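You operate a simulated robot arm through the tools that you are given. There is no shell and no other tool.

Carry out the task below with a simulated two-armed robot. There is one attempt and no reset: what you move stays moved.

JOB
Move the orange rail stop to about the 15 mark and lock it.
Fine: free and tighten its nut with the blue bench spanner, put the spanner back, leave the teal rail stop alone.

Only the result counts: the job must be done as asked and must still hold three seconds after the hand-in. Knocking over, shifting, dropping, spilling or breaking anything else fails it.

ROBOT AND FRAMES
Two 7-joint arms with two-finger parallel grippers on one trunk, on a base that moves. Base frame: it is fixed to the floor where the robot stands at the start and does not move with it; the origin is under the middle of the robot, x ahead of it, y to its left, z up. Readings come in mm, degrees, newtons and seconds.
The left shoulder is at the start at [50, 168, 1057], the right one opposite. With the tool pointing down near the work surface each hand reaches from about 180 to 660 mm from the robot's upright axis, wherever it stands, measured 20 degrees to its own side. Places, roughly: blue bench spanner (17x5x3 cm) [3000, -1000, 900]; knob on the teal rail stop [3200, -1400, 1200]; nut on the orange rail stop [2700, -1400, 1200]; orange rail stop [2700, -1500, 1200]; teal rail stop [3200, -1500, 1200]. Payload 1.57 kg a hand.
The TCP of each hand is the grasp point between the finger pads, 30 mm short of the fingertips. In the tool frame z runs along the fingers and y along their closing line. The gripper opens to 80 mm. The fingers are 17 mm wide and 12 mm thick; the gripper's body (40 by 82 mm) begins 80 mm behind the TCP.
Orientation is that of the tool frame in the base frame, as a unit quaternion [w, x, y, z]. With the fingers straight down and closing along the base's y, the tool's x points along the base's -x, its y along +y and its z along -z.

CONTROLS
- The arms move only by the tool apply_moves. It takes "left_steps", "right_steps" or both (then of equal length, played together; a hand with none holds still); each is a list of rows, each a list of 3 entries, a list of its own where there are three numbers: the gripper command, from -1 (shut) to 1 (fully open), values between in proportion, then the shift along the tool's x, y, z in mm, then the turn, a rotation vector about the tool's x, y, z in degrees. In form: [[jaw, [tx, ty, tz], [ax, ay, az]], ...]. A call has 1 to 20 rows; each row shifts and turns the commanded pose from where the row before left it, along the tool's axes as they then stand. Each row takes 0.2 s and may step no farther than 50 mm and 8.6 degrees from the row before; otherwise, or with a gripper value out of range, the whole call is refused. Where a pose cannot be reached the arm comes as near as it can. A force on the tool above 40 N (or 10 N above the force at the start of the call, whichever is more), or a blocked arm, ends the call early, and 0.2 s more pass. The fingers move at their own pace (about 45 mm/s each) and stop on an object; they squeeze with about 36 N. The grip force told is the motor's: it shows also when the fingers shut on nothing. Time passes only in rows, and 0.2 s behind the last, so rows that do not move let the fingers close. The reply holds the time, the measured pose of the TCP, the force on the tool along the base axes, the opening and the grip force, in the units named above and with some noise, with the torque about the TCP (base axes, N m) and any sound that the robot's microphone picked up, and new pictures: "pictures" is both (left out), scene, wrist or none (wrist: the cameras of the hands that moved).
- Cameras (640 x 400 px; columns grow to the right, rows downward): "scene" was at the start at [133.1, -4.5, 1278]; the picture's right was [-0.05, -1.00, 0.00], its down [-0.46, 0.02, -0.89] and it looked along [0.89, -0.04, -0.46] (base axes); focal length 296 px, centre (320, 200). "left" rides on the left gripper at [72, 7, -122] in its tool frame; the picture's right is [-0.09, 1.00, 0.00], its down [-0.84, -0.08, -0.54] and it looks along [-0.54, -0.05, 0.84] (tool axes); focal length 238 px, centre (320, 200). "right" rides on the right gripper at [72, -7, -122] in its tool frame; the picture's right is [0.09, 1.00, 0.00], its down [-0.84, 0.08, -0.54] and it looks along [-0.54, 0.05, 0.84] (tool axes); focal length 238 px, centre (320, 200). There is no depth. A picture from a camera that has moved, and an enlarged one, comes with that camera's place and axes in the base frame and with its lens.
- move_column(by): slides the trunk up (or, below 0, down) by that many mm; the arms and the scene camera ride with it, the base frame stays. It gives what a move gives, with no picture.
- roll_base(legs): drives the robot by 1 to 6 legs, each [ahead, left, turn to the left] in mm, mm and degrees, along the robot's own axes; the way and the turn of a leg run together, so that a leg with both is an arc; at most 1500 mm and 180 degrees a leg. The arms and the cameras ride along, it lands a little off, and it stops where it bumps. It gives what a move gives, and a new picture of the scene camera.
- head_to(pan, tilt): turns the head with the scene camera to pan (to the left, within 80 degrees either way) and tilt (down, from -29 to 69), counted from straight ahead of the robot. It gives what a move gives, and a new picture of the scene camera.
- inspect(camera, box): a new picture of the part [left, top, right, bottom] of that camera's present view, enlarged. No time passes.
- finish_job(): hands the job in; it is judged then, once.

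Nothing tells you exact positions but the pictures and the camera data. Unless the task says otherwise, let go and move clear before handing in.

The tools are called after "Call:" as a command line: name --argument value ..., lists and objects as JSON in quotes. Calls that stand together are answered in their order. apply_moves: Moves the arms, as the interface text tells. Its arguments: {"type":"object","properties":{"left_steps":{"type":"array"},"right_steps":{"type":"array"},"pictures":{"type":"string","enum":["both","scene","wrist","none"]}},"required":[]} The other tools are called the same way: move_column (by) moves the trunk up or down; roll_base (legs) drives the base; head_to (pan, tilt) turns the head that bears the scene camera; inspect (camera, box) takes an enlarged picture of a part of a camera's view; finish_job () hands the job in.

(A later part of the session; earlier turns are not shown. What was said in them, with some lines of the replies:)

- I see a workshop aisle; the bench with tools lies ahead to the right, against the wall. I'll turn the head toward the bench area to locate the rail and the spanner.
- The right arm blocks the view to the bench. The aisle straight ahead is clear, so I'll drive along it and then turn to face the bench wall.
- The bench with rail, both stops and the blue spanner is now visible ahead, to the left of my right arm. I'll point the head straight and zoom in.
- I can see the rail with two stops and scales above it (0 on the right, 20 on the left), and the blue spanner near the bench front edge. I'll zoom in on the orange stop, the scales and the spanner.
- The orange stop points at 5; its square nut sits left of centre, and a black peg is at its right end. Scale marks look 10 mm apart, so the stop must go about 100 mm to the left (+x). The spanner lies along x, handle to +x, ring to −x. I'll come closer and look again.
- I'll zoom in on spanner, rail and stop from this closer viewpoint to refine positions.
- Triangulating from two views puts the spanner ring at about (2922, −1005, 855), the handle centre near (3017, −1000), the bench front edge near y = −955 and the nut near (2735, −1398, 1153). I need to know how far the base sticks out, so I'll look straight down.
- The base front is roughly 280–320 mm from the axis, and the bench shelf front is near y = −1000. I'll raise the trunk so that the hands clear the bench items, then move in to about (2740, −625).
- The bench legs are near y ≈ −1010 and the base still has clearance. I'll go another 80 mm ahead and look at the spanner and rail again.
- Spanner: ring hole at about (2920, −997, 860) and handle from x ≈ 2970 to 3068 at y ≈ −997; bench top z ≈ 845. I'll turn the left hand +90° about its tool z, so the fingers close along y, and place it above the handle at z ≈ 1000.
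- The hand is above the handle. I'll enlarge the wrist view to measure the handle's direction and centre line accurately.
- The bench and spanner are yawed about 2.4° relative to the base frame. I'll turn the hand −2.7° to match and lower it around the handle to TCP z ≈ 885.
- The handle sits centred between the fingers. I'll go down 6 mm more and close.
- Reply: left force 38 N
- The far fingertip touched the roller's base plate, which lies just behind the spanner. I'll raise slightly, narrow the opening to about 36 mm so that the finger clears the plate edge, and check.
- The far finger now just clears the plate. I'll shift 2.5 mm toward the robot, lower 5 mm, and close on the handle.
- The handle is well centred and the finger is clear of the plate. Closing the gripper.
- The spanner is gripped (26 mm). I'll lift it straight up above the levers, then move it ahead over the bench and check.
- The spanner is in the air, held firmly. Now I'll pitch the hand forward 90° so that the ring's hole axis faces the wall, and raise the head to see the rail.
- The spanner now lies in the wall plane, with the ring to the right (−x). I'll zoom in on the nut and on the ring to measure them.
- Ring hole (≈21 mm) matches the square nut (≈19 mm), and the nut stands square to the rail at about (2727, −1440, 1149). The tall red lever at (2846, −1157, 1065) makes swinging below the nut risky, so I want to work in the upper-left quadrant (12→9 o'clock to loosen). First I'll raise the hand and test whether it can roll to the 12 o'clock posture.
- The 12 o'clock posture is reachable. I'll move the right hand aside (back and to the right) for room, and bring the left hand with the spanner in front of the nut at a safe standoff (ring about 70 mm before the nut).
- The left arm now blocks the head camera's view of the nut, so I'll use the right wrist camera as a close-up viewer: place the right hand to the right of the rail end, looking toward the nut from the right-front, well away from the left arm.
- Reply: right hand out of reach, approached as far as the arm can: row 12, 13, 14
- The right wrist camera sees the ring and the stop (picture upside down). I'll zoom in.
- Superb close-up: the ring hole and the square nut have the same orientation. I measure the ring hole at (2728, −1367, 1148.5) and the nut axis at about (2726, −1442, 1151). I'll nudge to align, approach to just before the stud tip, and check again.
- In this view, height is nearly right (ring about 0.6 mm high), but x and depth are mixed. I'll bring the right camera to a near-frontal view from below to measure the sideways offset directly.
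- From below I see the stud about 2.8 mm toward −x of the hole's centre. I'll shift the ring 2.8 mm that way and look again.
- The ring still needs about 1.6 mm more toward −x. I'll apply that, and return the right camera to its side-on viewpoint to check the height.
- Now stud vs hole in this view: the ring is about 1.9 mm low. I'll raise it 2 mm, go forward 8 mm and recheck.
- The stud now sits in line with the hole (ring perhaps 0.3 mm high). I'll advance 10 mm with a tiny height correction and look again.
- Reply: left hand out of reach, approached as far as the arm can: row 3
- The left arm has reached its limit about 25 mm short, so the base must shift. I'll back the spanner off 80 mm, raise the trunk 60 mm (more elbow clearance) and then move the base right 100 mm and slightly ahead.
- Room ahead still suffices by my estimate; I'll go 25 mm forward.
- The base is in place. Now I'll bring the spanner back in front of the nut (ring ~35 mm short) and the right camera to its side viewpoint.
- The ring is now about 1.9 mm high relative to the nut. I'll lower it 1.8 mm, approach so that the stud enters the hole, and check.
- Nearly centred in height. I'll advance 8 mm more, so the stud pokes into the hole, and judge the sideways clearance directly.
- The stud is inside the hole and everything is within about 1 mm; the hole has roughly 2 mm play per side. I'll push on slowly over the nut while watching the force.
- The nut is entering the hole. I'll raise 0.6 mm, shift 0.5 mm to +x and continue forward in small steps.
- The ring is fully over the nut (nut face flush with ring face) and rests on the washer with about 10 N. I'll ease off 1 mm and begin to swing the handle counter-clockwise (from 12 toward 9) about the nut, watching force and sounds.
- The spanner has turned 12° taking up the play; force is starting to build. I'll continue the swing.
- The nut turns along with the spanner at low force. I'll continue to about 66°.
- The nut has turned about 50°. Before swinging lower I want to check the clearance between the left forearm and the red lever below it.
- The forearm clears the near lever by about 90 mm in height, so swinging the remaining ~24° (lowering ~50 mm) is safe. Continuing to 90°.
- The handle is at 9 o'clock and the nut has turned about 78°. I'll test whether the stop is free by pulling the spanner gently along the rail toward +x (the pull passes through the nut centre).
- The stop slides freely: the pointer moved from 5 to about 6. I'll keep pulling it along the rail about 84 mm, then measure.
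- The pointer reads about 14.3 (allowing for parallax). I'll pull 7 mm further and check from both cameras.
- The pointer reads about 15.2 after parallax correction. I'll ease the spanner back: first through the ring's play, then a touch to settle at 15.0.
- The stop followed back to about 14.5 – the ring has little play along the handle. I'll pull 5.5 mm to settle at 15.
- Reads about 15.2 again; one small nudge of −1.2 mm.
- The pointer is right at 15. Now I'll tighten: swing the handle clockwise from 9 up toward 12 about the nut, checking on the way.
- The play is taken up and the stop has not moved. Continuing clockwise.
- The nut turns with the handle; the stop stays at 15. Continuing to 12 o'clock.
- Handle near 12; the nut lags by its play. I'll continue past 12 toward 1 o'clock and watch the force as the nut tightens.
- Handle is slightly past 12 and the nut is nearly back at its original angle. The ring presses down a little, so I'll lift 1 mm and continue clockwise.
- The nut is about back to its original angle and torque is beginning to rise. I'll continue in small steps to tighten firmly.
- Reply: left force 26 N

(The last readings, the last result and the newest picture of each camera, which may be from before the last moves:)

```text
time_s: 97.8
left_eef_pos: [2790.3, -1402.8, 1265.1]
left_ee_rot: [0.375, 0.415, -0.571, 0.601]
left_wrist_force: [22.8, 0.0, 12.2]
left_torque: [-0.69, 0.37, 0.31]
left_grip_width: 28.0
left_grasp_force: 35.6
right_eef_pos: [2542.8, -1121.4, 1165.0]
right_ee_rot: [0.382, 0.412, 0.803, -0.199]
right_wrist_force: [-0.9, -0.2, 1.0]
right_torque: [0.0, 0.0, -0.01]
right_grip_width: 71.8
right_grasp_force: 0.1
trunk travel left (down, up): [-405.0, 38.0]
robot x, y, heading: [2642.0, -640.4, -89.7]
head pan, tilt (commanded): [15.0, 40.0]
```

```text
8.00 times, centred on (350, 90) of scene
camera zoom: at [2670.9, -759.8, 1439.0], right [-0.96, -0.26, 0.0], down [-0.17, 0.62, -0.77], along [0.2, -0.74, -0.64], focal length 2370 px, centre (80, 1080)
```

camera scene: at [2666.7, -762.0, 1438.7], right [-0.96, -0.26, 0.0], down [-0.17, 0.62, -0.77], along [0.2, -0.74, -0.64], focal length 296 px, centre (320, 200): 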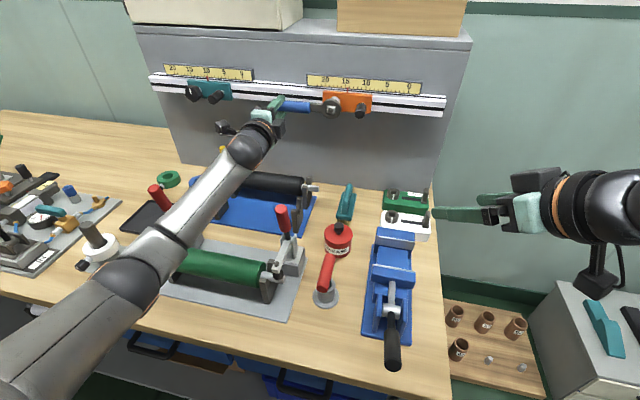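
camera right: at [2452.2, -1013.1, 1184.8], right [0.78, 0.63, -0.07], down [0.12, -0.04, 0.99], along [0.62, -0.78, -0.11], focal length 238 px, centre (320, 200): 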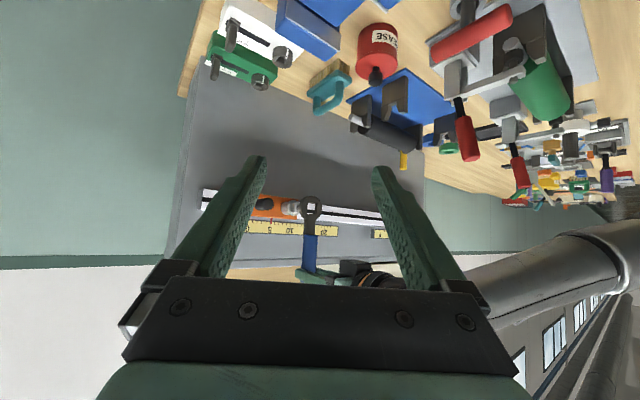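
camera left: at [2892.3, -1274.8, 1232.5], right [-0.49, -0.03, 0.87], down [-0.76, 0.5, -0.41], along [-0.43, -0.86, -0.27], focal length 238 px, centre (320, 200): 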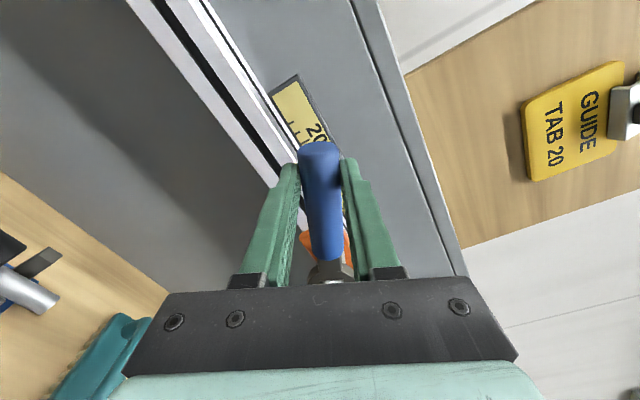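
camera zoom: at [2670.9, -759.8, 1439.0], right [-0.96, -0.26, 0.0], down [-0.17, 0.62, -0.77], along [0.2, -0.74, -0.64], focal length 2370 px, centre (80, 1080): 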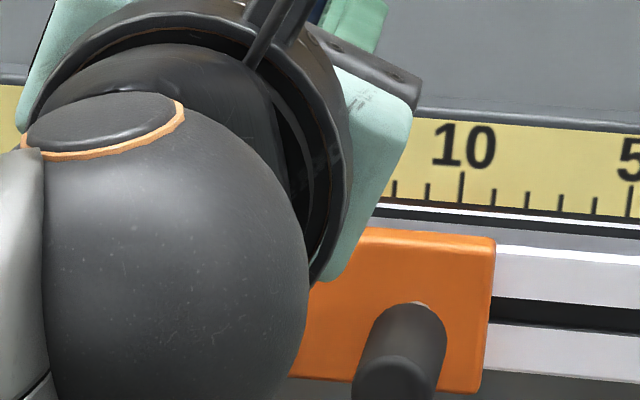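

Resistance jumped to about 23 N at the handle (≈2.7 Nm): the nut is seating. I'll press a little further to make sure it is properly tight.

Call:
apply_moves --left_steps '[[-1, [0, 4, 0], [0, 0, 1]], [-1, [0, 3, 0], [0, 0, 1]], [-1, [0, 0, 0], [0, 0, 0]]]' --pictures "none"

Call:
inspect --camera "right" --box '[290, 190, 370, 240]'

```text
time_s: 98.6
left_eef_pos: [2788.5, -1402.3, 1265.2]
left_ee_rot: [0.365, 0.408, -0.575, 0.608]
left_wrist_force: [30.2, 7.7, 17.5]
left_torque: [-0.27, 0.78, 0.46]
left_grip_width: 28.2
left_grasp_force: 35.6
right_eef_pos: [2543.5, -1119.8, 1165.6]
right_ee_rot: [0.382, 0.41, 0.804, -0.198]
right_wrist_force: [-0.2, -0.3, -0.4]
right_torque: [0.05, -0.01, 0.02]
right_grip_width: 71.9
right_grasp_force: 0.0
trunk travel left (down, up): [-405.0, 38.0]
robot x, y, heading: [2647.2, -638.5, -89.6]
head pan, tilt (commanded): [15.0, 40.0]
```

```text
8.00 times, centred on (330, 215) of right
camera zoom: at [2456.5, -1009.8, 1187.1], right [0.77, 0.63, -0.08], down [0.13, -0.04, 0.99], along [0.62, -0.78, -0.11], focal length 1907 px, centre (240, 80)
```

zoom: 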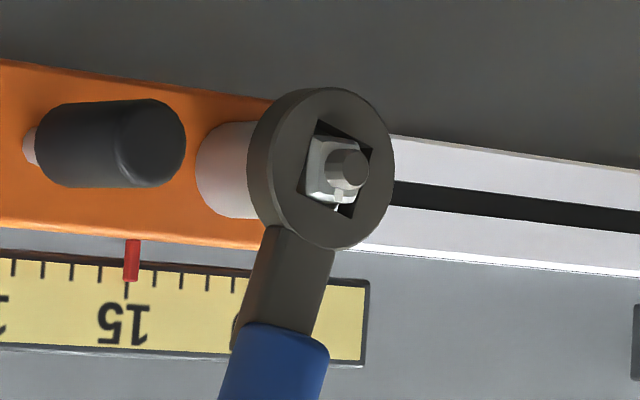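

About 35 N at the handle now (≈4 Nm) and the nut no longer turns, so it is tight. I'll swing back through the ring's play only, to unload the spanner without turning the nut.

Call:
apply_moves --left_steps '[[-1, [0, -7, 0], [0, 0, -2]], [-1, [-0.3, -8.3, 0], [0, 0, -4]], [-1, [-0.3, -8.3, 0], [0, 0, -4]], [-1, [-0.3, -8.3, 0], [0, 0, -4]], [-1, [0, 0, 0], [0, 0, 0]]]' --pictures "none"

Call:
inspect --camera "right" --box '[290, 190, 370, 240]'

Call:
inspect --camera "right" --box '[314, 190, 362, 220]'

```text
time_s: 99.8
left_eef_pos: [2799.9, -1401.1, 1268.9]
left_ee_rot: [0.442, 0.467, -0.531, 0.552]
left_wrist_force: [2.3, 1.4, 5.1]
left_torque: [-0.01, -0.39, 0.1]
left_grip_width: 26.1
left_grasp_force: 35.7
right_eef_pos: [2538.9, -1121.8, 1163.7]
right_ee_rot: [0.384, 0.412, 0.802, -0.198]
right_wrist_force: [0.4, -0.1, 0.5]
right_torque: [0.02, 0.0, 0.02]
right_grip_width: 72.0
right_grasp_force: 0.0
trunk travel left (down, up): [-405.0, 38.0]
robot x, y, heading: [2642.2, -638.0, -89.9]
head pan, tilt (commanded): [15.0, 40.0]
```

```text
8.00 times, centred on (330, 215) of right
camera zoom: at [2452.1, -1012.0, 1185.2], right [0.78, 0.63, -0.07], down [0.12, -0.04, 0.99], along [0.62, -0.78, -0.11], focal length 1907 px, centre (240, 80)
```

zoom: 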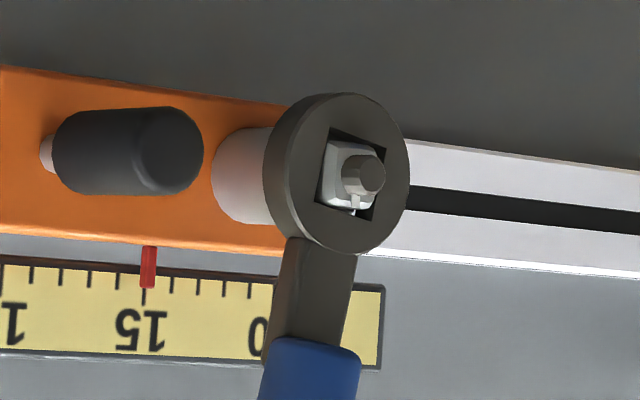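

```text
13.33 times, centred on (338, 205) of right
camera zoom: at [2452.1, -1012.0, 1185.2], right [0.78, 0.63, -0.07], down [0.12, -0.04, 0.99], along [0.62, -0.78, -0.11], focal length 3178 px, centre (80, 133)
```

zoom: 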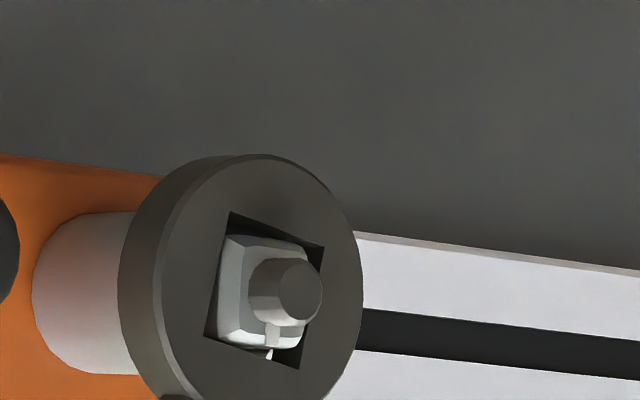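

The spanner is unloading. I'll rotate back another 8° to square it with the nut and lift 1 mm to centre it, then test that the stop resists a gentle sideways push.

Call:
apply_moves --left_steps '[[-1, [0.5, -8.3, 0], [0, 0, -4]], [-1, [0.5, -8.3, 0], [0, 0, -4]], [-1, [0, 0, 0], [0, 0, 0]], [-1, [0, 0, 0], [0, 0, 0]]]' --pictures "none"

Call:
inspect --camera "right" --box '[314, 190, 362, 220]'

```text
time_s: 100.8
left_eef_pos: [2817.4, -1400.6, 1272.0]
left_ee_rot: [0.478, 0.504, -0.497, 0.52]
left_wrist_force: [-1.8, 0.7, -2.7]
left_torque: [0.09, 0.27, -0.08]
left_grip_width: 25.8
left_grasp_force: 36.2
right_eef_pos: [2537.8, -1123.5, 1163.8]
right_ee_rot: [0.384, 0.412, 0.803, -0.197]
right_wrist_force: [0.4, 0.0, 0.0]
right_torque: [0.03, -0.02, 0.0]
right_grip_width: 71.9
right_grasp_force: 0.1
trunk travel left (down, up): [-405.0, 38.0]
robot x, y, heading: [2639.0, -641.0, -89.7]
head pan, tilt (commanded): [15.0, 40.0]
```

```text
13.33 times, centred on (338, 205) of right
camera zoom: at [2452.1, -1013.1, 1184.7], right [0.78, 0.63, -0.07], down [0.12, -0.04, 0.99], along [0.62, -0.78, -0.11], focal length 3178 px, centre (80, 133)
```

zoom: 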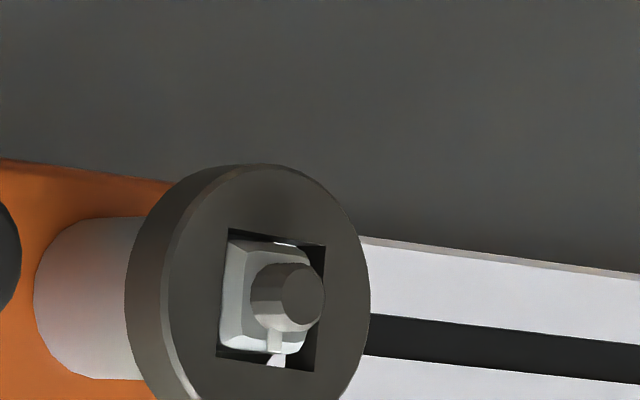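

Unloaded and square. Quick lock test: nudge the ring 5 mm toward +x and see whether force builds while the stop stays.

Call:
apply_moves --left_steps '[[-1, [0, -3, 0], [0, 0, 0]], [-1, [0, -2, 0], [0, 0, 0]], [-1, [0, 0, 0], [0, 0, 0]]]' --pictures "none"

Call:
inspect --camera "right" --box '[290, 190, 370, 240]'

```text
time_s: 101.6
left_eef_pos: [2821.1, -1400.9, 1271.7]
left_ee_rot: [0.479, 0.504, -0.497, 0.519]
left_wrist_force: [-8.8, 0.0, -4.2]
left_torque: [0.08, 1.12, -0.27]
left_grip_width: 26.3
left_grasp_force: 35.6
right_eef_pos: [2538.9, -1123.2, 1162.7]
right_ee_rot: [0.384, 0.412, 0.803, -0.197]
right_wrist_force: [-0.7, -0.4, -0.2]
right_torque: [0.01, 0.02, -0.01]
right_grip_width: 72.2
right_grasp_force: 0.0
trunk travel left (down, up): [-405.0, 38.0]
robot x, y, heading: [2643.8, -638.3, -89.6]
head pan, tilt (commanded): [15.0, 40.0]
```

```text
8.00 times, centred on (330, 215) of right
camera zoom: at [2451.1, -1013.3, 1184.5], right [0.78, 0.63, -0.07], down [0.12, -0.04, 0.99], along [0.62, -0.78, -0.11], focal length 1907 px, centre (240, 80)
```

zoom: 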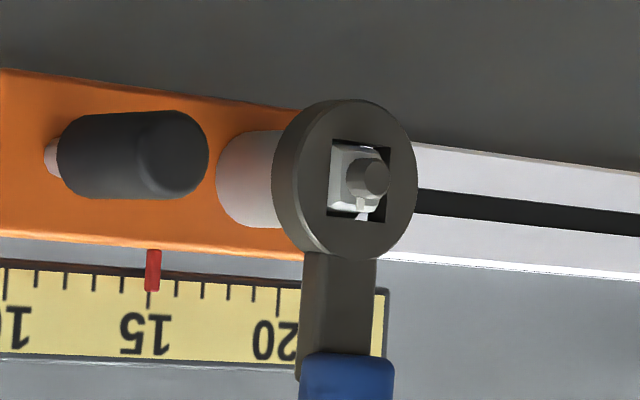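

Force rose to 9 N and the stop stayed put: it is locked. I'll re-centre the ring and withdraw the spanner straight back.

Call:
apply_moves --left_steps '[[-1, [0, 3.5, 0], [0, 0, -1.5]], [-1, [0, 0, -3], [0, 0, 0]], [-1, [0, 0, -5], [0, 0, 0]], [-1, [0, 0, 0], [0, 0, 0]]]' --pictures "none"

Call:
inspect --camera "right" --box '[290, 190, 370, 240]'

```text
time_s: 102.6
left_eef_pos: [2822.0, -1393.4, 1271.9]
left_ee_rot: [0.484, 0.511, -0.489, 0.515]
left_wrist_force: [-0.1, -0.2, -1.5]
left_torque: [0.05, -0.02, 0.03]
left_grip_width: 26.0
left_grasp_force: 36.2
right_eef_pos: [2538.6, -1122.4, 1163.6]
right_ee_rot: [0.384, 0.412, 0.803, -0.197]
right_wrist_force: [0.1, 1.2, -0.5]
right_torque: [-0.01, -0.01, 0.04]
right_grip_width: 72.0
right_grasp_force: 0.1
trunk travel left (down, up): [-405.0, 38.0]
robot x, y, heading: [2640.3, -638.0, -90.0]
head pan, tilt (commanded): [15.0, 40.0]
```

```text
8.00 times, centred on (330, 215) of right
camera zoom: at [2452.3, -1013.1, 1184.8], right [0.78, 0.63, -0.07], down [0.12, -0.04, 0.99], along [0.62, -0.78, -0.11], focal length 1907 px, centre (240, 80)
```

zoom: 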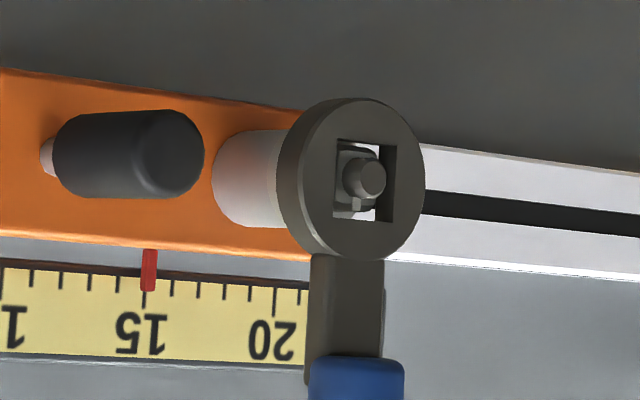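

The ring is sliding off cleanly without force. Withdrawing further.

Call:
apply_moves --left_steps '[[-1, [0, 0, -10], [0, 0, 0]], [-1, [0, 0, -20], [0, 0, 0]], [-1, [0, 0, -35], [0, 0, 0]], [-1, [0, 0, -35], [0, 0, 0]], [-1, [0, 0, -35], [0, 0, 0]], [-1, [0, 0, 0], [0, 0, 0]]]' --pictures "scene"

Call:
inspect --camera "right" --box '[290, 190, 370, 240]'

```text
time_s: 104.0
left_eef_pos: [2812.1, -1258.0, 1272.0]
left_ee_rot: [0.485, 0.511, -0.489, 0.514]
left_wrist_force: [-0.3, -0.6, -1.9]
left_torque: [0.0, -0.03, -0.03]
left_grip_width: 26.4
left_grasp_force: 36.1
right_eef_pos: [2538.6, -1123.5, 1163.2]
right_ee_rot: [0.384, 0.412, 0.803, -0.197]
right_wrist_force: [-0.2, -0.9, 0.9]
right_torque: [-0.01, 0.0, 0.0]
right_grip_width: 71.9
right_grasp_force: 0.0
trunk travel left (down, up): [-405.0, 38.0]
robot x, y, heading: [2638.2, -637.9, -89.7]
head pan, tilt (commanded): [15.0, 40.0]
camera scene: at [2666.5, -762.3, 1438.6], right [-0.96, -0.26, 0.0], down [-0.17, 0.62, -0.77], along [0.2, -0.74, -0.64], focal length 296 px, centre (320, 200)
```

scene: 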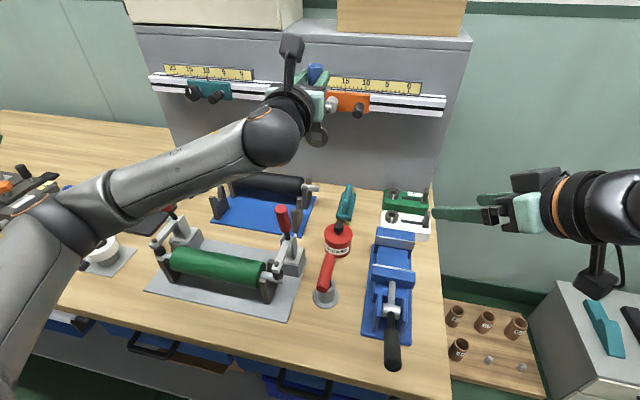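

```text
8.00 times, centred on (330, 215) of right
camera zoom: at [2452.2, -1013.3, 1184.7], right [0.78, 0.63, -0.07], down [0.12, -0.04, 0.99], along [0.62, -0.78, -0.11], focal length 1907 px, centre (240, 80)
```

zoom: 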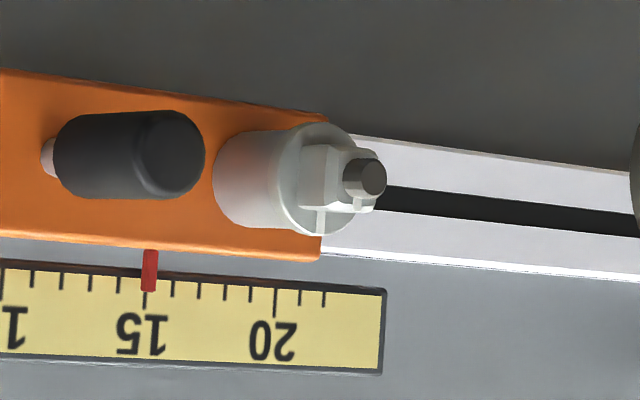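

The stop sits at 15 and the nut is back at its locked angle. Now I'll fold the right hand away and then shift the base back left to return the spanner.

Call:
apply_moves --right_steps '[[0.5, [0, 0, 0], [0, 8.5, 0]], [0.3, [0, 0, 0], [0, 8.5, 0]], [0, [0, 0, 0], [0, 8.5, 0]], [0, [0, 0, 0], [0, 8.5, 0]], [0, [0, 0, 0], [0, 8.5, 0]], [0, [0, 0, 0], [0, 8.5, 0]], [0, [0, 0, 0], [0, 0, 7.1]], [0, [0, 0, 0], [0, 0, 7.1]], [0, [0, 0, 0], [0, 0, 7.1]], [0, [0, 0, 0], [0, 0, 7.1]], [0, [0, 0, 0], [0, 0, 7.1]], [0, [0, 0, -40], [0, 0, 0]], [0, [0, 0, -40], [0, 0, 0]], [0, [40, 0, 0], [0, 0, 0]], [0, [40, 0, 0], [0, 0, 0]], [0, [40, 0, 0], [0, 0, 0]], [0, [40, 0, 0], [0, 0, 0]], [0, [40, 0, 0], [0, 0, 0]]]' --pictures "scene"

Call:
roll_base --legs '[[0, 100, 0]]'

```text
time_s: 107.8
left_eef_pos: [2813.0, -1259.3, 1271.5]
left_ee_rot: [0.485, 0.51, -0.49, 0.515]
left_wrist_force: [0.4, -0.3, -2.1]
left_torque: [0.09, 0.02, 0.0]
left_grip_width: 26.0
left_grasp_force: 35.6
right_eef_pos: [2538.4, -917.0, 1244.3]
right_ee_rot: [0.0, 0.706, 0.708, -0.001]
right_wrist_force: [-0.8, -0.3, 0.2]
right_torque: [-0.01, -0.03, 0.0]
right_grip_width: 40.4
right_grasp_force: 0.0
trunk travel left (down, up): [-405.0, 38.0]
robot x, y, heading: [2641.6, -637.2, -89.9]
head pan, tilt (commanded): [15.0, 40.0]
camera scene: at [2666.6, -761.6, 1438.8], right [-0.97, -0.26, 0.0], down [-0.17, 0.62, -0.77], along [0.2, -0.74, -0.64], focal length 296 px, centre (320, 200)
```

scene: 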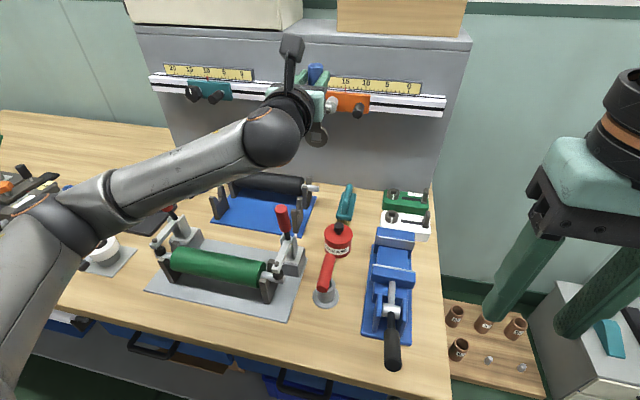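

```text
time_s: 109.3
left_eef_pos: [2912.8, -1258.6, 1272.8]
left_ee_rot: [0.485, 0.511, -0.49, 0.514]
left_wrist_force: [0.3, 0.3, -1.8]
left_torque: [0.04, 0.0, 0.0]
left_grip_width: 26.1
left_grasp_force: 35.8
right_eef_pos: [2638.7, -917.5, 1243.9]
right_ee_rot: [0.0, 0.706, 0.708, 0.0]
right_wrist_force: [-0.2, -0.3, 0.8]
right_torque: [-0.02, -0.01, 0.03]
right_grip_width: 40.1
right_grasp_force: 0.1
trunk travel left (down, up): [-405.0, 38.0]
robot x, y, heading: [2739.8, -639.5, -89.7]
head pan, tilt (commanded): [15.0, 40.0]
camera scene: at [2766.3, -761.6, 1438.7], right [-0.96, -0.26, 0.0], down [-0.17, 0.62, -0.77], along [0.2, -0.74, -0.64], focal length 296 px, centre (320, 200)
```

scene: 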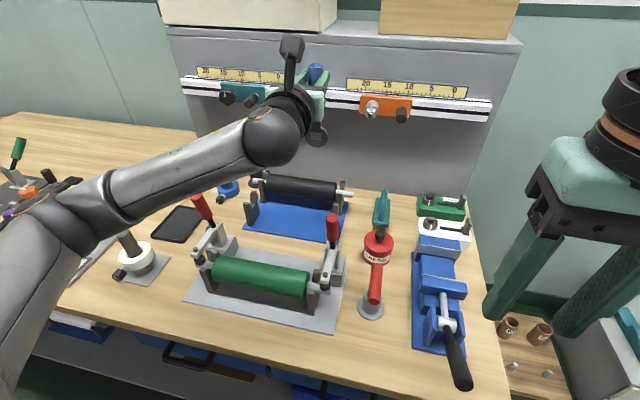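

Back at x ≈ 2740. Now I'll take the spanner left and back a bit, and roll it to the 9 o'clock posture in free space.

Call:
apply_moves --left_steps '[[-1, [0, -34, -18.5], [0, 0, 0]], [-1, [0, -34, -18.5], [0, 0, 0]], [-1, [0, -34, -18.5], [0, 0, 0]], [-1, [0, -34, -18.5], [0, 0, 0]], [-1, [0, 0, 0], [0, 0, -8.2]], [-1, [0, 0, 0], [0, 0, -8.2]], [-1, [0, 0, 0], [0, 0, -8.2]], [-1, [0, 0, 0], [0, 0, -8.2]], [-1, [0, 0, 0], [0, 0, -8.2]], [-1, [0, 0, 0], [0, 0, -8.2]], [-1, [0, 0, 0], [0, 0, -8.2]], [-1, [0, 0, 0], [0, 0, -8.2]], [-1, [0, 0, 0], [0, 0, -8.2]], [-1, [0, 0, 0], [0, 0, -8.1]], [-1, [0, 0, 0], [0, 0, -8.1]], [-1, [0, 0, 0], [0, 0, 0]]]' --pictures "scene"

```text
time_s: 112.7
left_eef_pos: [3044.1, -1177.3, 1274.1]
left_ee_rot: [0.707, 0.707, 0.016, 0.021]
left_wrist_force: [-0.1, -0.1, -2.0]
left_torque: [0.05, -0.12, -0.01]
left_grip_width: 26.0
left_grasp_force: 36.2
right_eef_pos: [2637.5, -918.2, 1243.9]
right_ee_rot: [0.0, 0.706, 0.708, -0.001]
right_wrist_force: [-0.4, 0.4, -0.5]
right_torque: [-0.03, 0.02, -0.01]
right_grip_width: 40.1
right_grasp_force: 0.0
trunk travel left (down, up): [-405.0, 38.0]
robot x, y, heading: [2742.0, -640.8, -89.8]
head pan, tilt (commanded): [15.0, 40.0]
camera scene: at [2765.9, -761.6, 1438.7], right [-0.96, -0.26, 0.0], down [-0.17, 0.62, -0.77], along [0.2, -0.74, -0.64], focal length 296 px, centre (320, 200)
```

scene: 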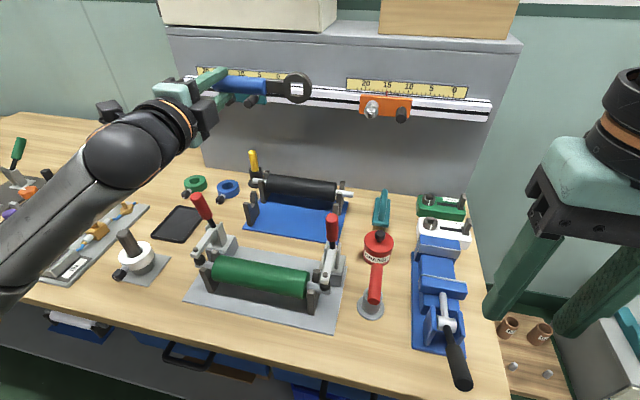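

Now I'll pitch the hand back down so that the spanner lies flat, then take it back over its place at the front of the bench.

Call:
apply_moves --left_steps '[[-1, [0, 0, 0], [8.2, 0, 0]], [-1, [0, 0, 0], [8.2, 0, 0]], [-1, [0, 0, 0], [8.2, 0, 0]], [-1, [0, 0, 0], [8.2, 0, 0]], [-1, [0, 0, 0], [8.2, 0, 0]], [-1, [0, 0, 0], [8.2, 0, 0]], [-1, [0, 0, 0], [8.2, 0, 0]], [-1, [0, 0, 0], [8.2, 0, 0]], [-1, [0, 0, 0], [8.2, 0, 0]], [-1, [0, 0, 0], [8.1, 0, 0]], [-1, [0, 0, 0], [8.1, 0, 0]], [-1, [0, -35, 0], [0, 0, 0]], [-1, [0, -35, 0], [0, 0, 0]], [-1, [0, -35, 0], [0, 0, 0]], [-1, [0, -35, 0], [0, 0, 0]], [-1, [0, -35, 0], [0, 0, 0]], [-1, [0, 0, 0], [0, 0, 0]]]' --pictures "both"

```text
time_s: 116.3
left_eef_pos: [3037.0, -1001.8, 1272.5]
left_ee_rot: [0.0, 1.0, 0.026, 0.005]
left_wrist_force: [0.0, -1.0, -1.9]
left_torque: [0.0, -0.13, 0.0]
left_grip_width: 26.1
left_grasp_force: 35.9
right_eef_pos: [2638.9, -919.0, 1244.3]
right_ee_rot: [0.0, 0.706, 0.708, -0.001]
right_wrist_force: [-0.3, -0.7, -0.4]
right_torque: [0.01, -0.04, -0.02]
right_grip_width: 39.9
right_grasp_force: 0.2
trunk travel left (down, up): [-405.0, 38.0]
robot x, y, heading: [2743.9, -639.8, -89.9]
head pan, tilt (commanded): [15.0, 40.0]
camera scene: at [2765.7, -762.1, 1438.6], right [-0.96, -0.26, 0.0], down [-0.17, 0.62, -0.77], along [0.2, -0.74, -0.64], focal length 296 px, centre (320, 200)
camera left: at [3107.3, -1005.2, 1393.9], right [-0.04, -1.0, 0.0], down [-0.84, 0.03, 0.53], along [-0.53, 0.02, -0.84], focal length 238 px, centre (320, 200)
```

scene: 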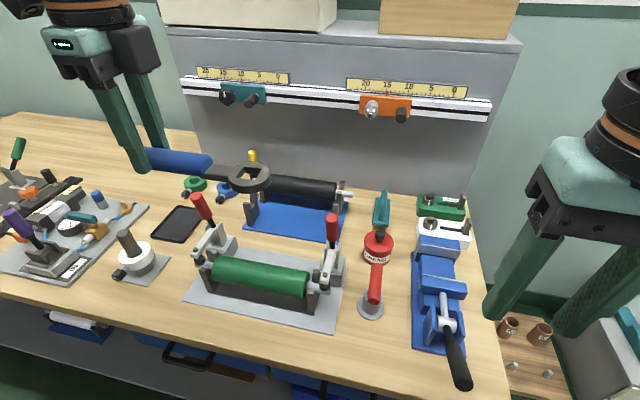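
left: 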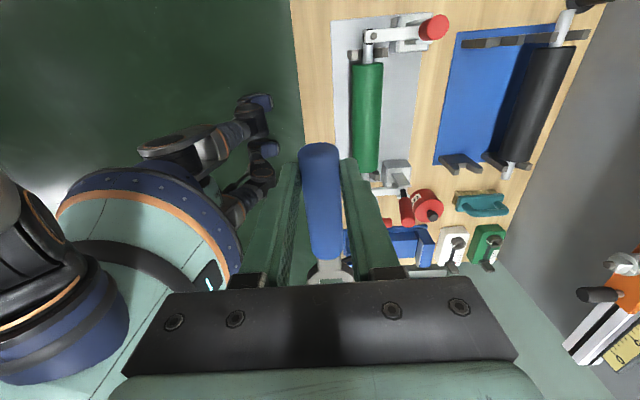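

I'm above the spanner's place. I'll level the small tilt, move to the original x/y, and lower to about 70 mm above the bench, then compare with the original place.

Call:
apply_moves --left_steps '[[-1, [2, -9.3, 20], [0, -0.57, 0.5]], [-1, [0, 0, 40], [0, 0, 0]], [-1, [0, 0, 40], [0, 0, 0]], [-1, [0, 0, 40], [0, 0, 0]], [-1, [0, 0, 40], [0, 0, 0]], [-1, [0, 0, 40], [0, 0, 0]], [-1, [0, 0, 40], [0, 0, 0]], [-1, [0, 0, 40], [0, 0, 0]], [-1, [0, 0, 20], [0, 0, 0]], [-1, [0, 0, 0], [0, 0, 0]], [-1, [0, 0, 0], [0, 0, 0]]]' --pictures "wrist"

Call:
head_to --pan 0 --tilt 69

Call:
inspect --camera "scene" --box '[60, 90, 260, 215]'

```text
time_s: 118.7
left_eef_pos: [3034.5, -994.2, 953.8]
left_ee_rot: [0.0, 1.0, 0.022, 0.0]
left_wrist_force: [0.2, 0.0, -1.7]
left_torque: [-0.04, -0.08, -0.01]
left_grip_width: 26.0
left_grasp_force: 35.6
right_eef_pos: [2638.0, -917.6, 1243.7]
right_ee_rot: [0.0, 0.706, 0.709, 0.0]
right_wrist_force: [0.3, 0.8, -0.7]
right_torque: [-0.01, 0.0, -0.02]
right_grip_width: 39.8
right_grasp_force: 0.1
trunk travel left (down, up): [-405.0, 38.0]
robot x, y, heading: [2738.1, -638.8, -89.8]
head pan, tilt (commanded): [15.0, 40.0]
camera left: at [3107.7, -996.2, 1074.1], right [-0.05, -1.0, 0.0], down [-0.84, 0.04, 0.54], along [-0.54, 0.03, -0.84], focal length 238 px, centre (320, 200)
```

left: 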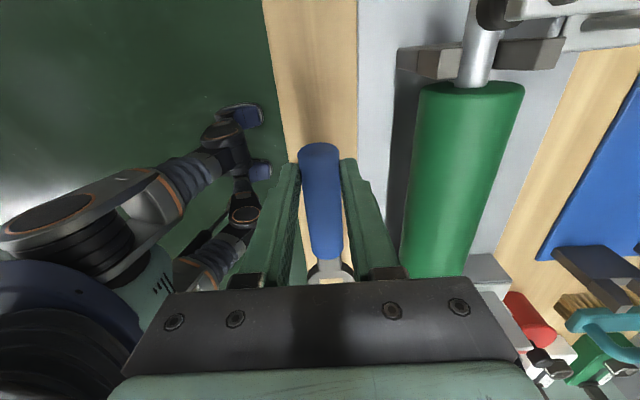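

```text
time_s: 119.7
left_eef_pos: [3036.0, -992.5, 954.1]
left_ee_rot: [0.0, 1.0, 0.02, 0.0]
left_wrist_force: [0.4, 0.2, -2.4]
left_torque: [0.01, -0.09, 0.01]
left_grip_width: 26.2
left_grasp_force: 35.5
right_eef_pos: [2639.0, -918.4, 1244.1]
right_ee_rot: [0.0, 0.706, 0.708, -0.001]
right_wrist_force: [-0.2, -0.2, -0.3]
right_torque: [0.02, 0.01, 0.01]
right_grip_width: 39.8
right_grasp_force: 0.1
trunk travel left (down, up): [-405.0, 38.0]
robot x, y, heading: [2743.9, -641.9, -90.2]
head pan, tilt (commanded): [0.0, 68.8]
camera scene: at [2743.8, -735.4, 1402.6], right [-1.0, 0.0, 0.0], down [0.0, 0.93, -0.36], along [0.0, -0.36, -0.93], focal length 296 px, centre (320, 200)
```

scene: 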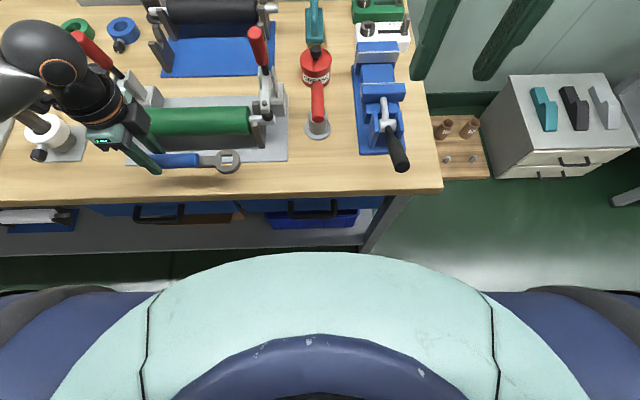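

```text
3.20 times, centred on (160, 152) of scene
camera zoom: at [2743.8, -735.4, 1402.6], right [-1.0, 0.0, 0.0], down [0.0, 0.93, -0.36], along [0.0, -0.36, -0.93], focal length 948 px, centre (832, 352)
```

zoom: 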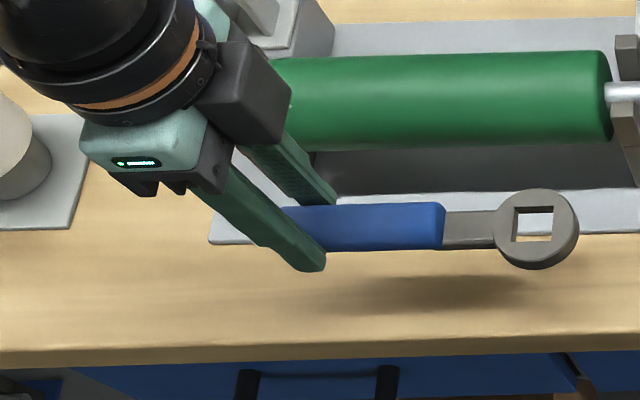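

The position matches the original spot (plate corner agrees within 2 mm). I'll correct 3 mm in x and lower until the spanner touches the bench.

Call:
apply_moves --left_steps '[[-1, [3, -1, 20], [0, 0, 0]], [-1, [0, 0, 30], [0, 0, 0]], [-1, [0, 0, 12], [0, 0, 0]], [-1, [0, 0, 3], [0, 0, 0]], [-1, [0, 0, 2], [0, 0, 0]], [-1, [0, 0, 0], [0, 0, 0]]]' --pictures "wrist"

Call:
inspect --camera "scene" --box '[60, 90, 260, 215]'

```text
time_s: 121.1
left_eef_pos: [3039.3, -992.2, 886.6]
left_ee_rot: [0.0, 1.0, 0.022, -0.001]
left_wrist_force: [1.6, -0.5, 1.8]
left_torque: [0.02, 0.39, 0.01]
left_grip_width: 25.7
left_grasp_force: 36.2
right_eef_pos: [2638.2, -918.8, 1243.7]
right_ee_rot: [0.001, 0.706, 0.708, 0.0]
right_wrist_force: [0.0, 0.4, 0.1]
right_torque: [0.0, -0.02, 0.0]
right_grip_width: 40.1
right_grasp_force: 0.0
trunk travel left (down, up): [-405.0, 38.0]
robot x, y, heading: [2744.0, -635.5, -90.0]
head pan, tilt (commanded): [0.0, 68.8]
camera left: at [3111.7, -995.3, 1007.6], right [-0.05, -1.0, 0.0], down [-0.84, 0.04, 0.54], along [-0.54, 0.03, -0.84], focal length 238 px, centre (320, 200)
```

left: 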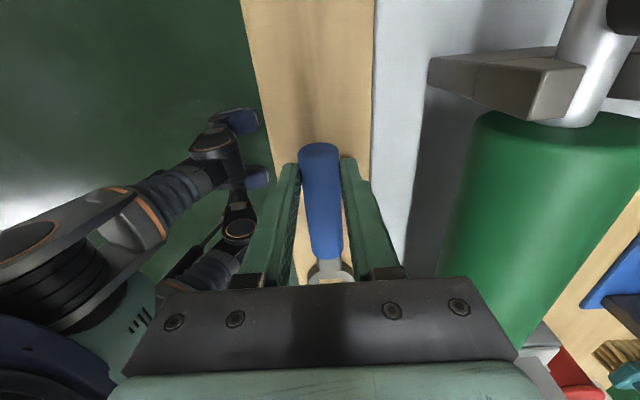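

```text
3.20 times, centred on (160, 152) of scene
camera zoom: at [2743.8, -735.2, 1402.7], right [-1.0, 0.0, 0.0], down [0.0, 0.93, -0.36], along [0.0, -0.36, -0.93], focal length 948 px, centre (832, 352)
```

zoom: 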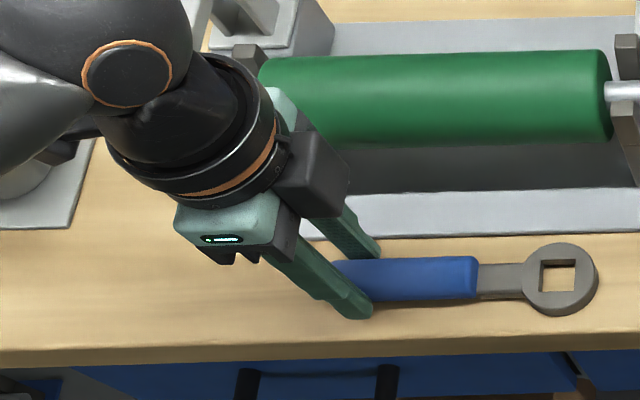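

The ring end has just touched the bench. I'll lower another 1.5 mm and open the fingers gently to 36 mm (keeping clear of the plate).

Call:
apply_moves --left_steps '[[-1, [0, 0, 1.5], [0, 0, 0]], [-1, [0, 0, 0], [0, 0, 0]], [-0.3, [0, 0, 0], [0, 0, 0]], [-0.2, [0, 0, 0], [0, 0, 0]], [-0.12, [0, 0, 0], [0, 0, 0]], [-0.12, [0, 0, 0], [0, 0, 0]]]' --pictures "wrist"

Call:
inspect --camera "scene" --box '[60, 90, 260, 215]'

```text
time_s: 122.5
left_eef_pos: [3039.1, -991.8, 885.8]
left_ee_rot: [0.0, 1.0, 0.021, 0.0]
left_wrist_force: [0.0, 0.1, -0.6]
left_torque: [-0.01, 0.01, 0.01]
left_grip_width: 35.3
left_grasp_force: 0.0
right_eef_pos: [2639.1, -917.1, 1244.3]
right_ee_rot: [0.001, 0.705, 0.709, -0.001]
right_wrist_force: [-0.7, -0.7, 0.4]
right_torque: [0.02, 0.0, -0.01]
right_grip_width: 40.0
right_grasp_force: 0.0
trunk travel left (down, up): [-405.0, 38.0]
robot x, y, heading: [2742.4, -639.2, -89.8]
head pan, tilt (commanded): [0.0, 68.8]
camera left: at [3111.7, -995.1, 1005.9], right [-0.05, -1.0, 0.0], down [-0.84, 0.04, 0.54], along [-0.54, 0.03, -0.84], focal length 238 px, centre (320, 200)
```

left: 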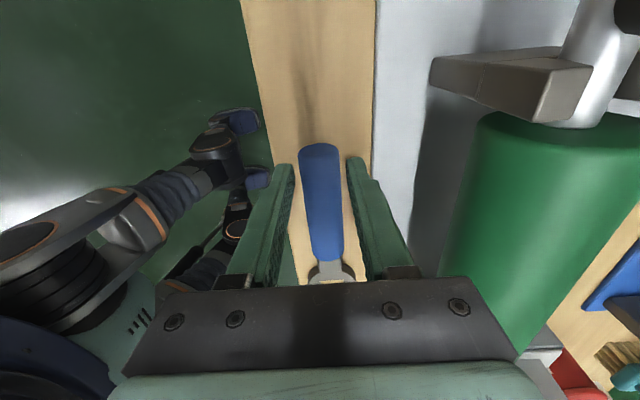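

```text
3.20 times, centred on (160, 152) of scene
camera zoom: at [2743.7, -735.3, 1402.6], right [-1.0, 0.0, 0.0], down [0.0, 0.93, -0.36], along [0.0, -0.36, -0.93], focal length 948 px, centre (832, 352)
```

zoom: 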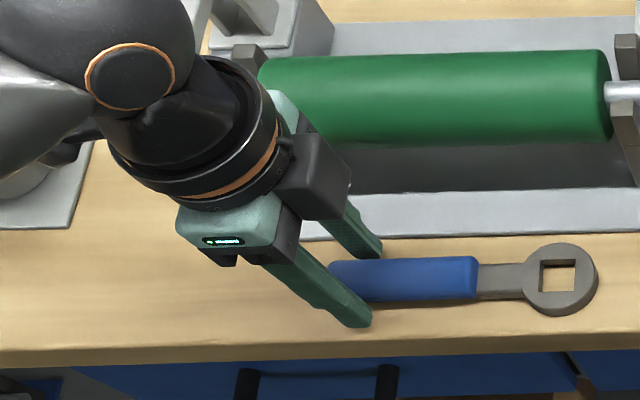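

The spanner lies free on the bench at its original spot. I'll lift straight up and clear.

Call:
apply_moves --left_steps '[[-0.12, [0, 0, -8], [0, 0, 0]], [-0.12, [0, 0, -12], [0, 0, 0]], [-0.12, [0, 0, -20], [0, 0, 0]], [-0.12, [0, 0, -40], [0, 0, 0]], [0, [0, 0, -40], [0, 0, 0]], [0, [0, 0, -40], [0, 0, 0]], [0, [0, 0, -40], [0, 0, 0]], [0, [0, 0, -40], [0, 0, 0]], [0, [0, 0, -40], [0, 0, 0]], [0, [0, 0, 0], [0, 0, 0]]]' --pictures "both"

Call:
inspect --camera "scene" --box '[100, 90, 300, 215]'

```text
time_s: 124.7
left_eef_pos: [3040.7, -992.1, 1164.3]
left_ee_rot: [-0.001, 1.0, 0.023, -0.001]
left_wrist_force: [-0.2, -0.2, -0.1]
left_torque: [0.01, -0.01, -0.02]
left_grip_width: 40.1
left_grasp_force: 0.0
right_eef_pos: [2638.3, -917.1, 1243.0]
right_ee_rot: [0.001, 0.706, 0.708, -0.001]
right_wrist_force: [-0.8, -0.3, -0.2]
right_torque: [0.02, -0.01, 0.03]
right_grip_width: 40.0
right_grasp_force: 0.2
trunk travel left (down, up): [-405.0, 38.0]
robot x, y, heading: [2746.4, -639.9, -90.0]
head pan, tilt (commanded): [0.0, 68.8]
camera scene: at [2744.0, -735.4, 1402.6], right [-1.0, 0.0, 0.0], down [0.0, 0.93, -0.36], along [0.0, -0.36, -0.93], focal length 296 px, centre (320, 200)
camera left: at [3113.3, -994.8, 1285.6], right [-0.05, -1.0, 0.0], down [-0.84, 0.04, 0.54], along [-0.54, 0.03, -0.84], focal length 238 px, centre (320, 200)
```

scene: 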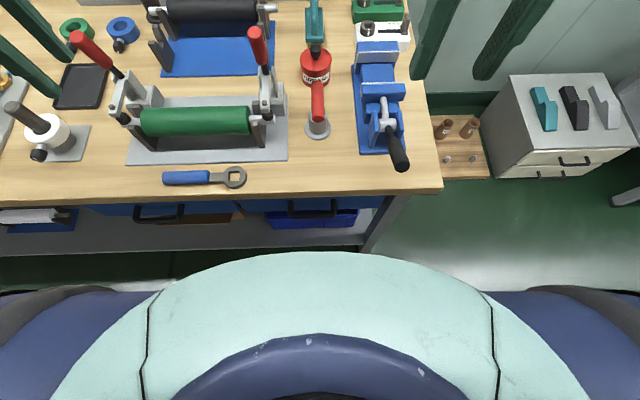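
left: 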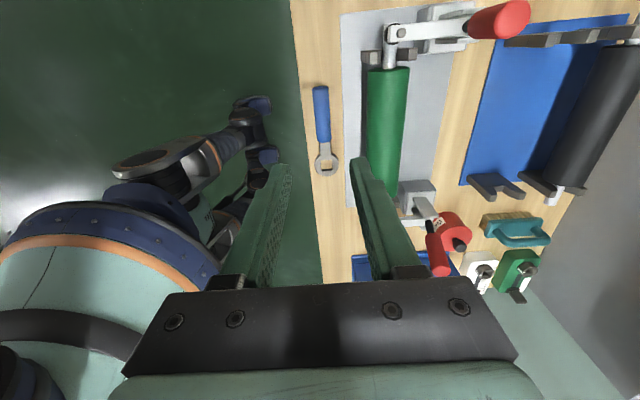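

```text
3.20 times, centred on (200, 152) of scene
camera zoom: at [2744.0, -735.4, 1402.6], right [-1.0, 0.0, 0.0], down [0.0, 0.93, -0.36], along [0.0, -0.36, -0.93], focal length 948 px, centre (704, 352)
```

zoom: 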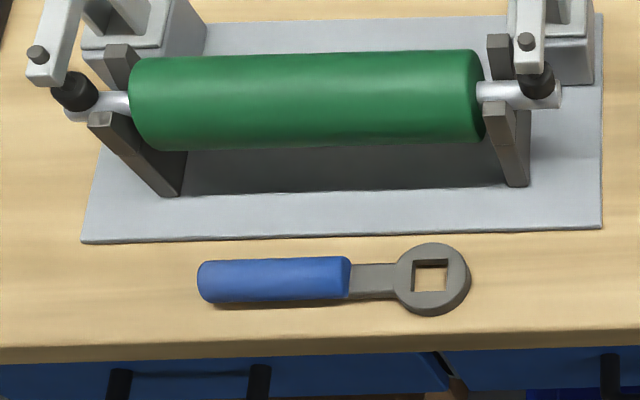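

The spanner is back where it was. Now I'll look at the rail squarely to verify the pointer, the nut and the teal stop.

Call:
head_to --pan 2 --tilt 22

Call:
inspect --camera "scene" --box '[280, 130, 408, 210]'

Call:
inspect --camera "scene" --box '[100, 130, 228, 210]'

```text
time_s: 125.8
left_eef_pos: [3040.5, -991.3, 1164.6]
left_ee_rot: [0.0, 1.0, 0.022, -0.001]
left_wrist_force: [0.3, 0.5, 0.4]
left_torque: [0.01, -0.01, 0.03]
left_grip_width: 40.1
left_grasp_force: 0.1
right_eef_pos: [2639.5, -918.0, 1243.8]
right_ee_rot: [0.001, 0.706, 0.708, -0.002]
right_wrist_force: [-0.9, -0.5, -0.1]
right_torque: [0.02, -0.01, -0.01]
right_grip_width: 40.1
right_grasp_force: 0.1
trunk travel left (down, up): [-405.0, 38.0]
robot x, y, heading: [2742.7, -639.8, -89.9]
head pan, tilt (commanded): [2.0, 22.0]
camera scene: at [2747.1, -772.1, 1466.8], right [-1.0, -0.04, 0.0], down [-0.01, 0.38, -0.93], along [0.04, -0.93, -0.38], focal length 296 px, centre (320, 200)
```

scene: 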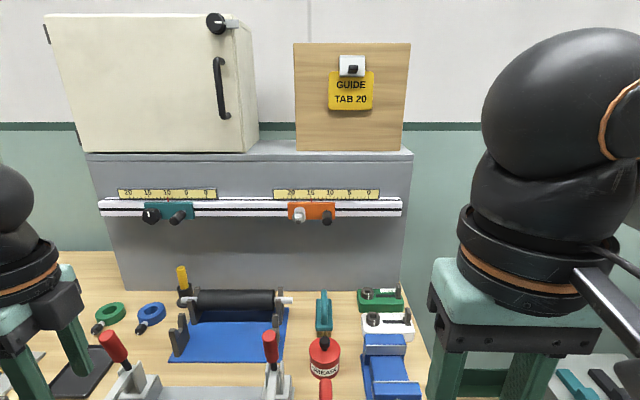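

```text
5.00 times, centred on (344, 170) of scene
camera zoom: at [2747.1, -772.1, 1466.8], right [-1.0, -0.04, 0.0], down [-0.01, 0.38, -0.93], along [0.04, -0.93, -0.38], focal length 1481 px, centre (200, 350)
```

zoom: 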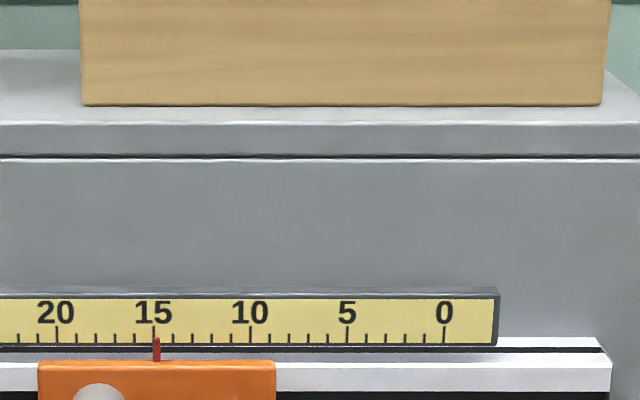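

```text
5.00 times, centred on (164, 170) of scene
camera zoom: at [2747.1, -772.1, 1466.8], right [-1.0, -0.04, 0.0], down [-0.01, 0.38, -0.93], along [0.04, -0.93, -0.38], focal length 1481 px, centre (1100, 350)
```

zoom: 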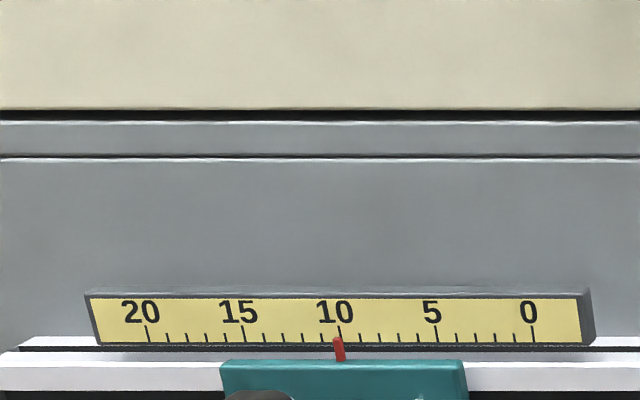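

Pointer at 15 (14.9), and teal still at 10. One last close look at the nut and knob.

Call:
inspect --camera "scene" --box '[272, 182, 352, 232]'

Call:
inspect --camera "scene" --box '[128, 182, 208, 232]'

```text
8.00 times, centred on (312, 207) of scene
camera zoom: at [2747.1, -772.1, 1466.8], right [-1.0, -0.04, 0.0], down [-0.01, 0.38, -0.93], along [0.04, -0.93, -0.38], focal length 2370 px, centre (384, 144)
```

zoom: 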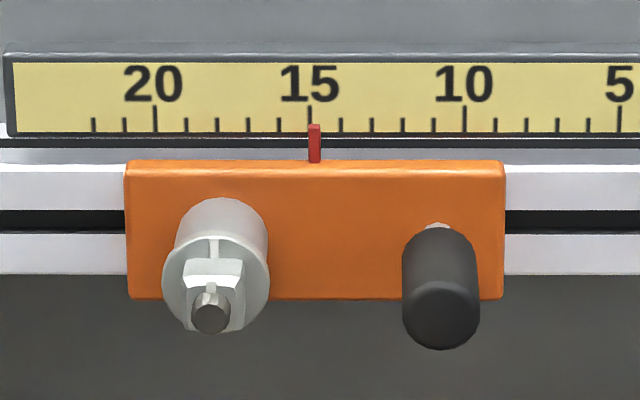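

```text
8.00 times, centred on (168, 207) of scene
camera zoom: at [2747.1, -772.1, 1466.8], right [-1.0, -0.04, 0.0], down [-0.01, 0.38, -0.93], along [0.04, -0.93, -0.38], focal length 2370 px, centre (1536, 144)
```

zoom: 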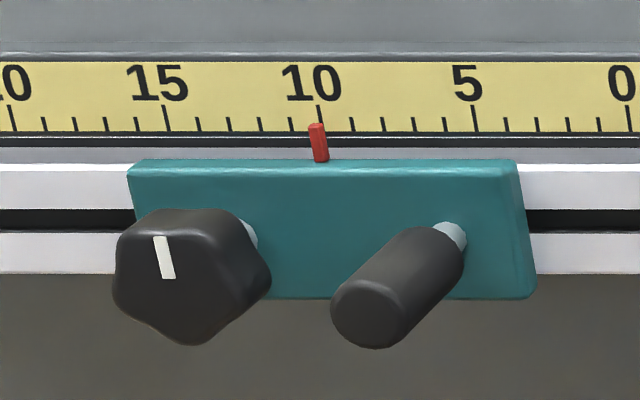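

The pointer stands at the 15 mark, and the nut's mark lines up with its boss as it did when locked at the start. The teal stop is untouched at 10, the spanner is back in its place, and both hands are clear, so I'm handing in.

Call:
finish_job

```text
The job is handed in.
```

The orange rail stop is at the 15 mark and locked, and I've handed the job in. I don't have the judge's result.

- **Position:** the pointer reads about 14.9, roughly 1 mm short of the mark.
- **Lock:** I loosened the nut with the blue spanner, slid the stop along, then tightened the nut to about 35 N on the handle, until it would turn no further. A 9 N sideways push afterwards did not move the stop.
- **Spanner:** it is back on the bench within about 5 mm of where it was.
- **Teal stop:** it still reads 10; I did not touch it.

While I was picking up the spanner, one fingertip pressed on the base plate of the green roller with about 37 N. The plate did not visibly shift.
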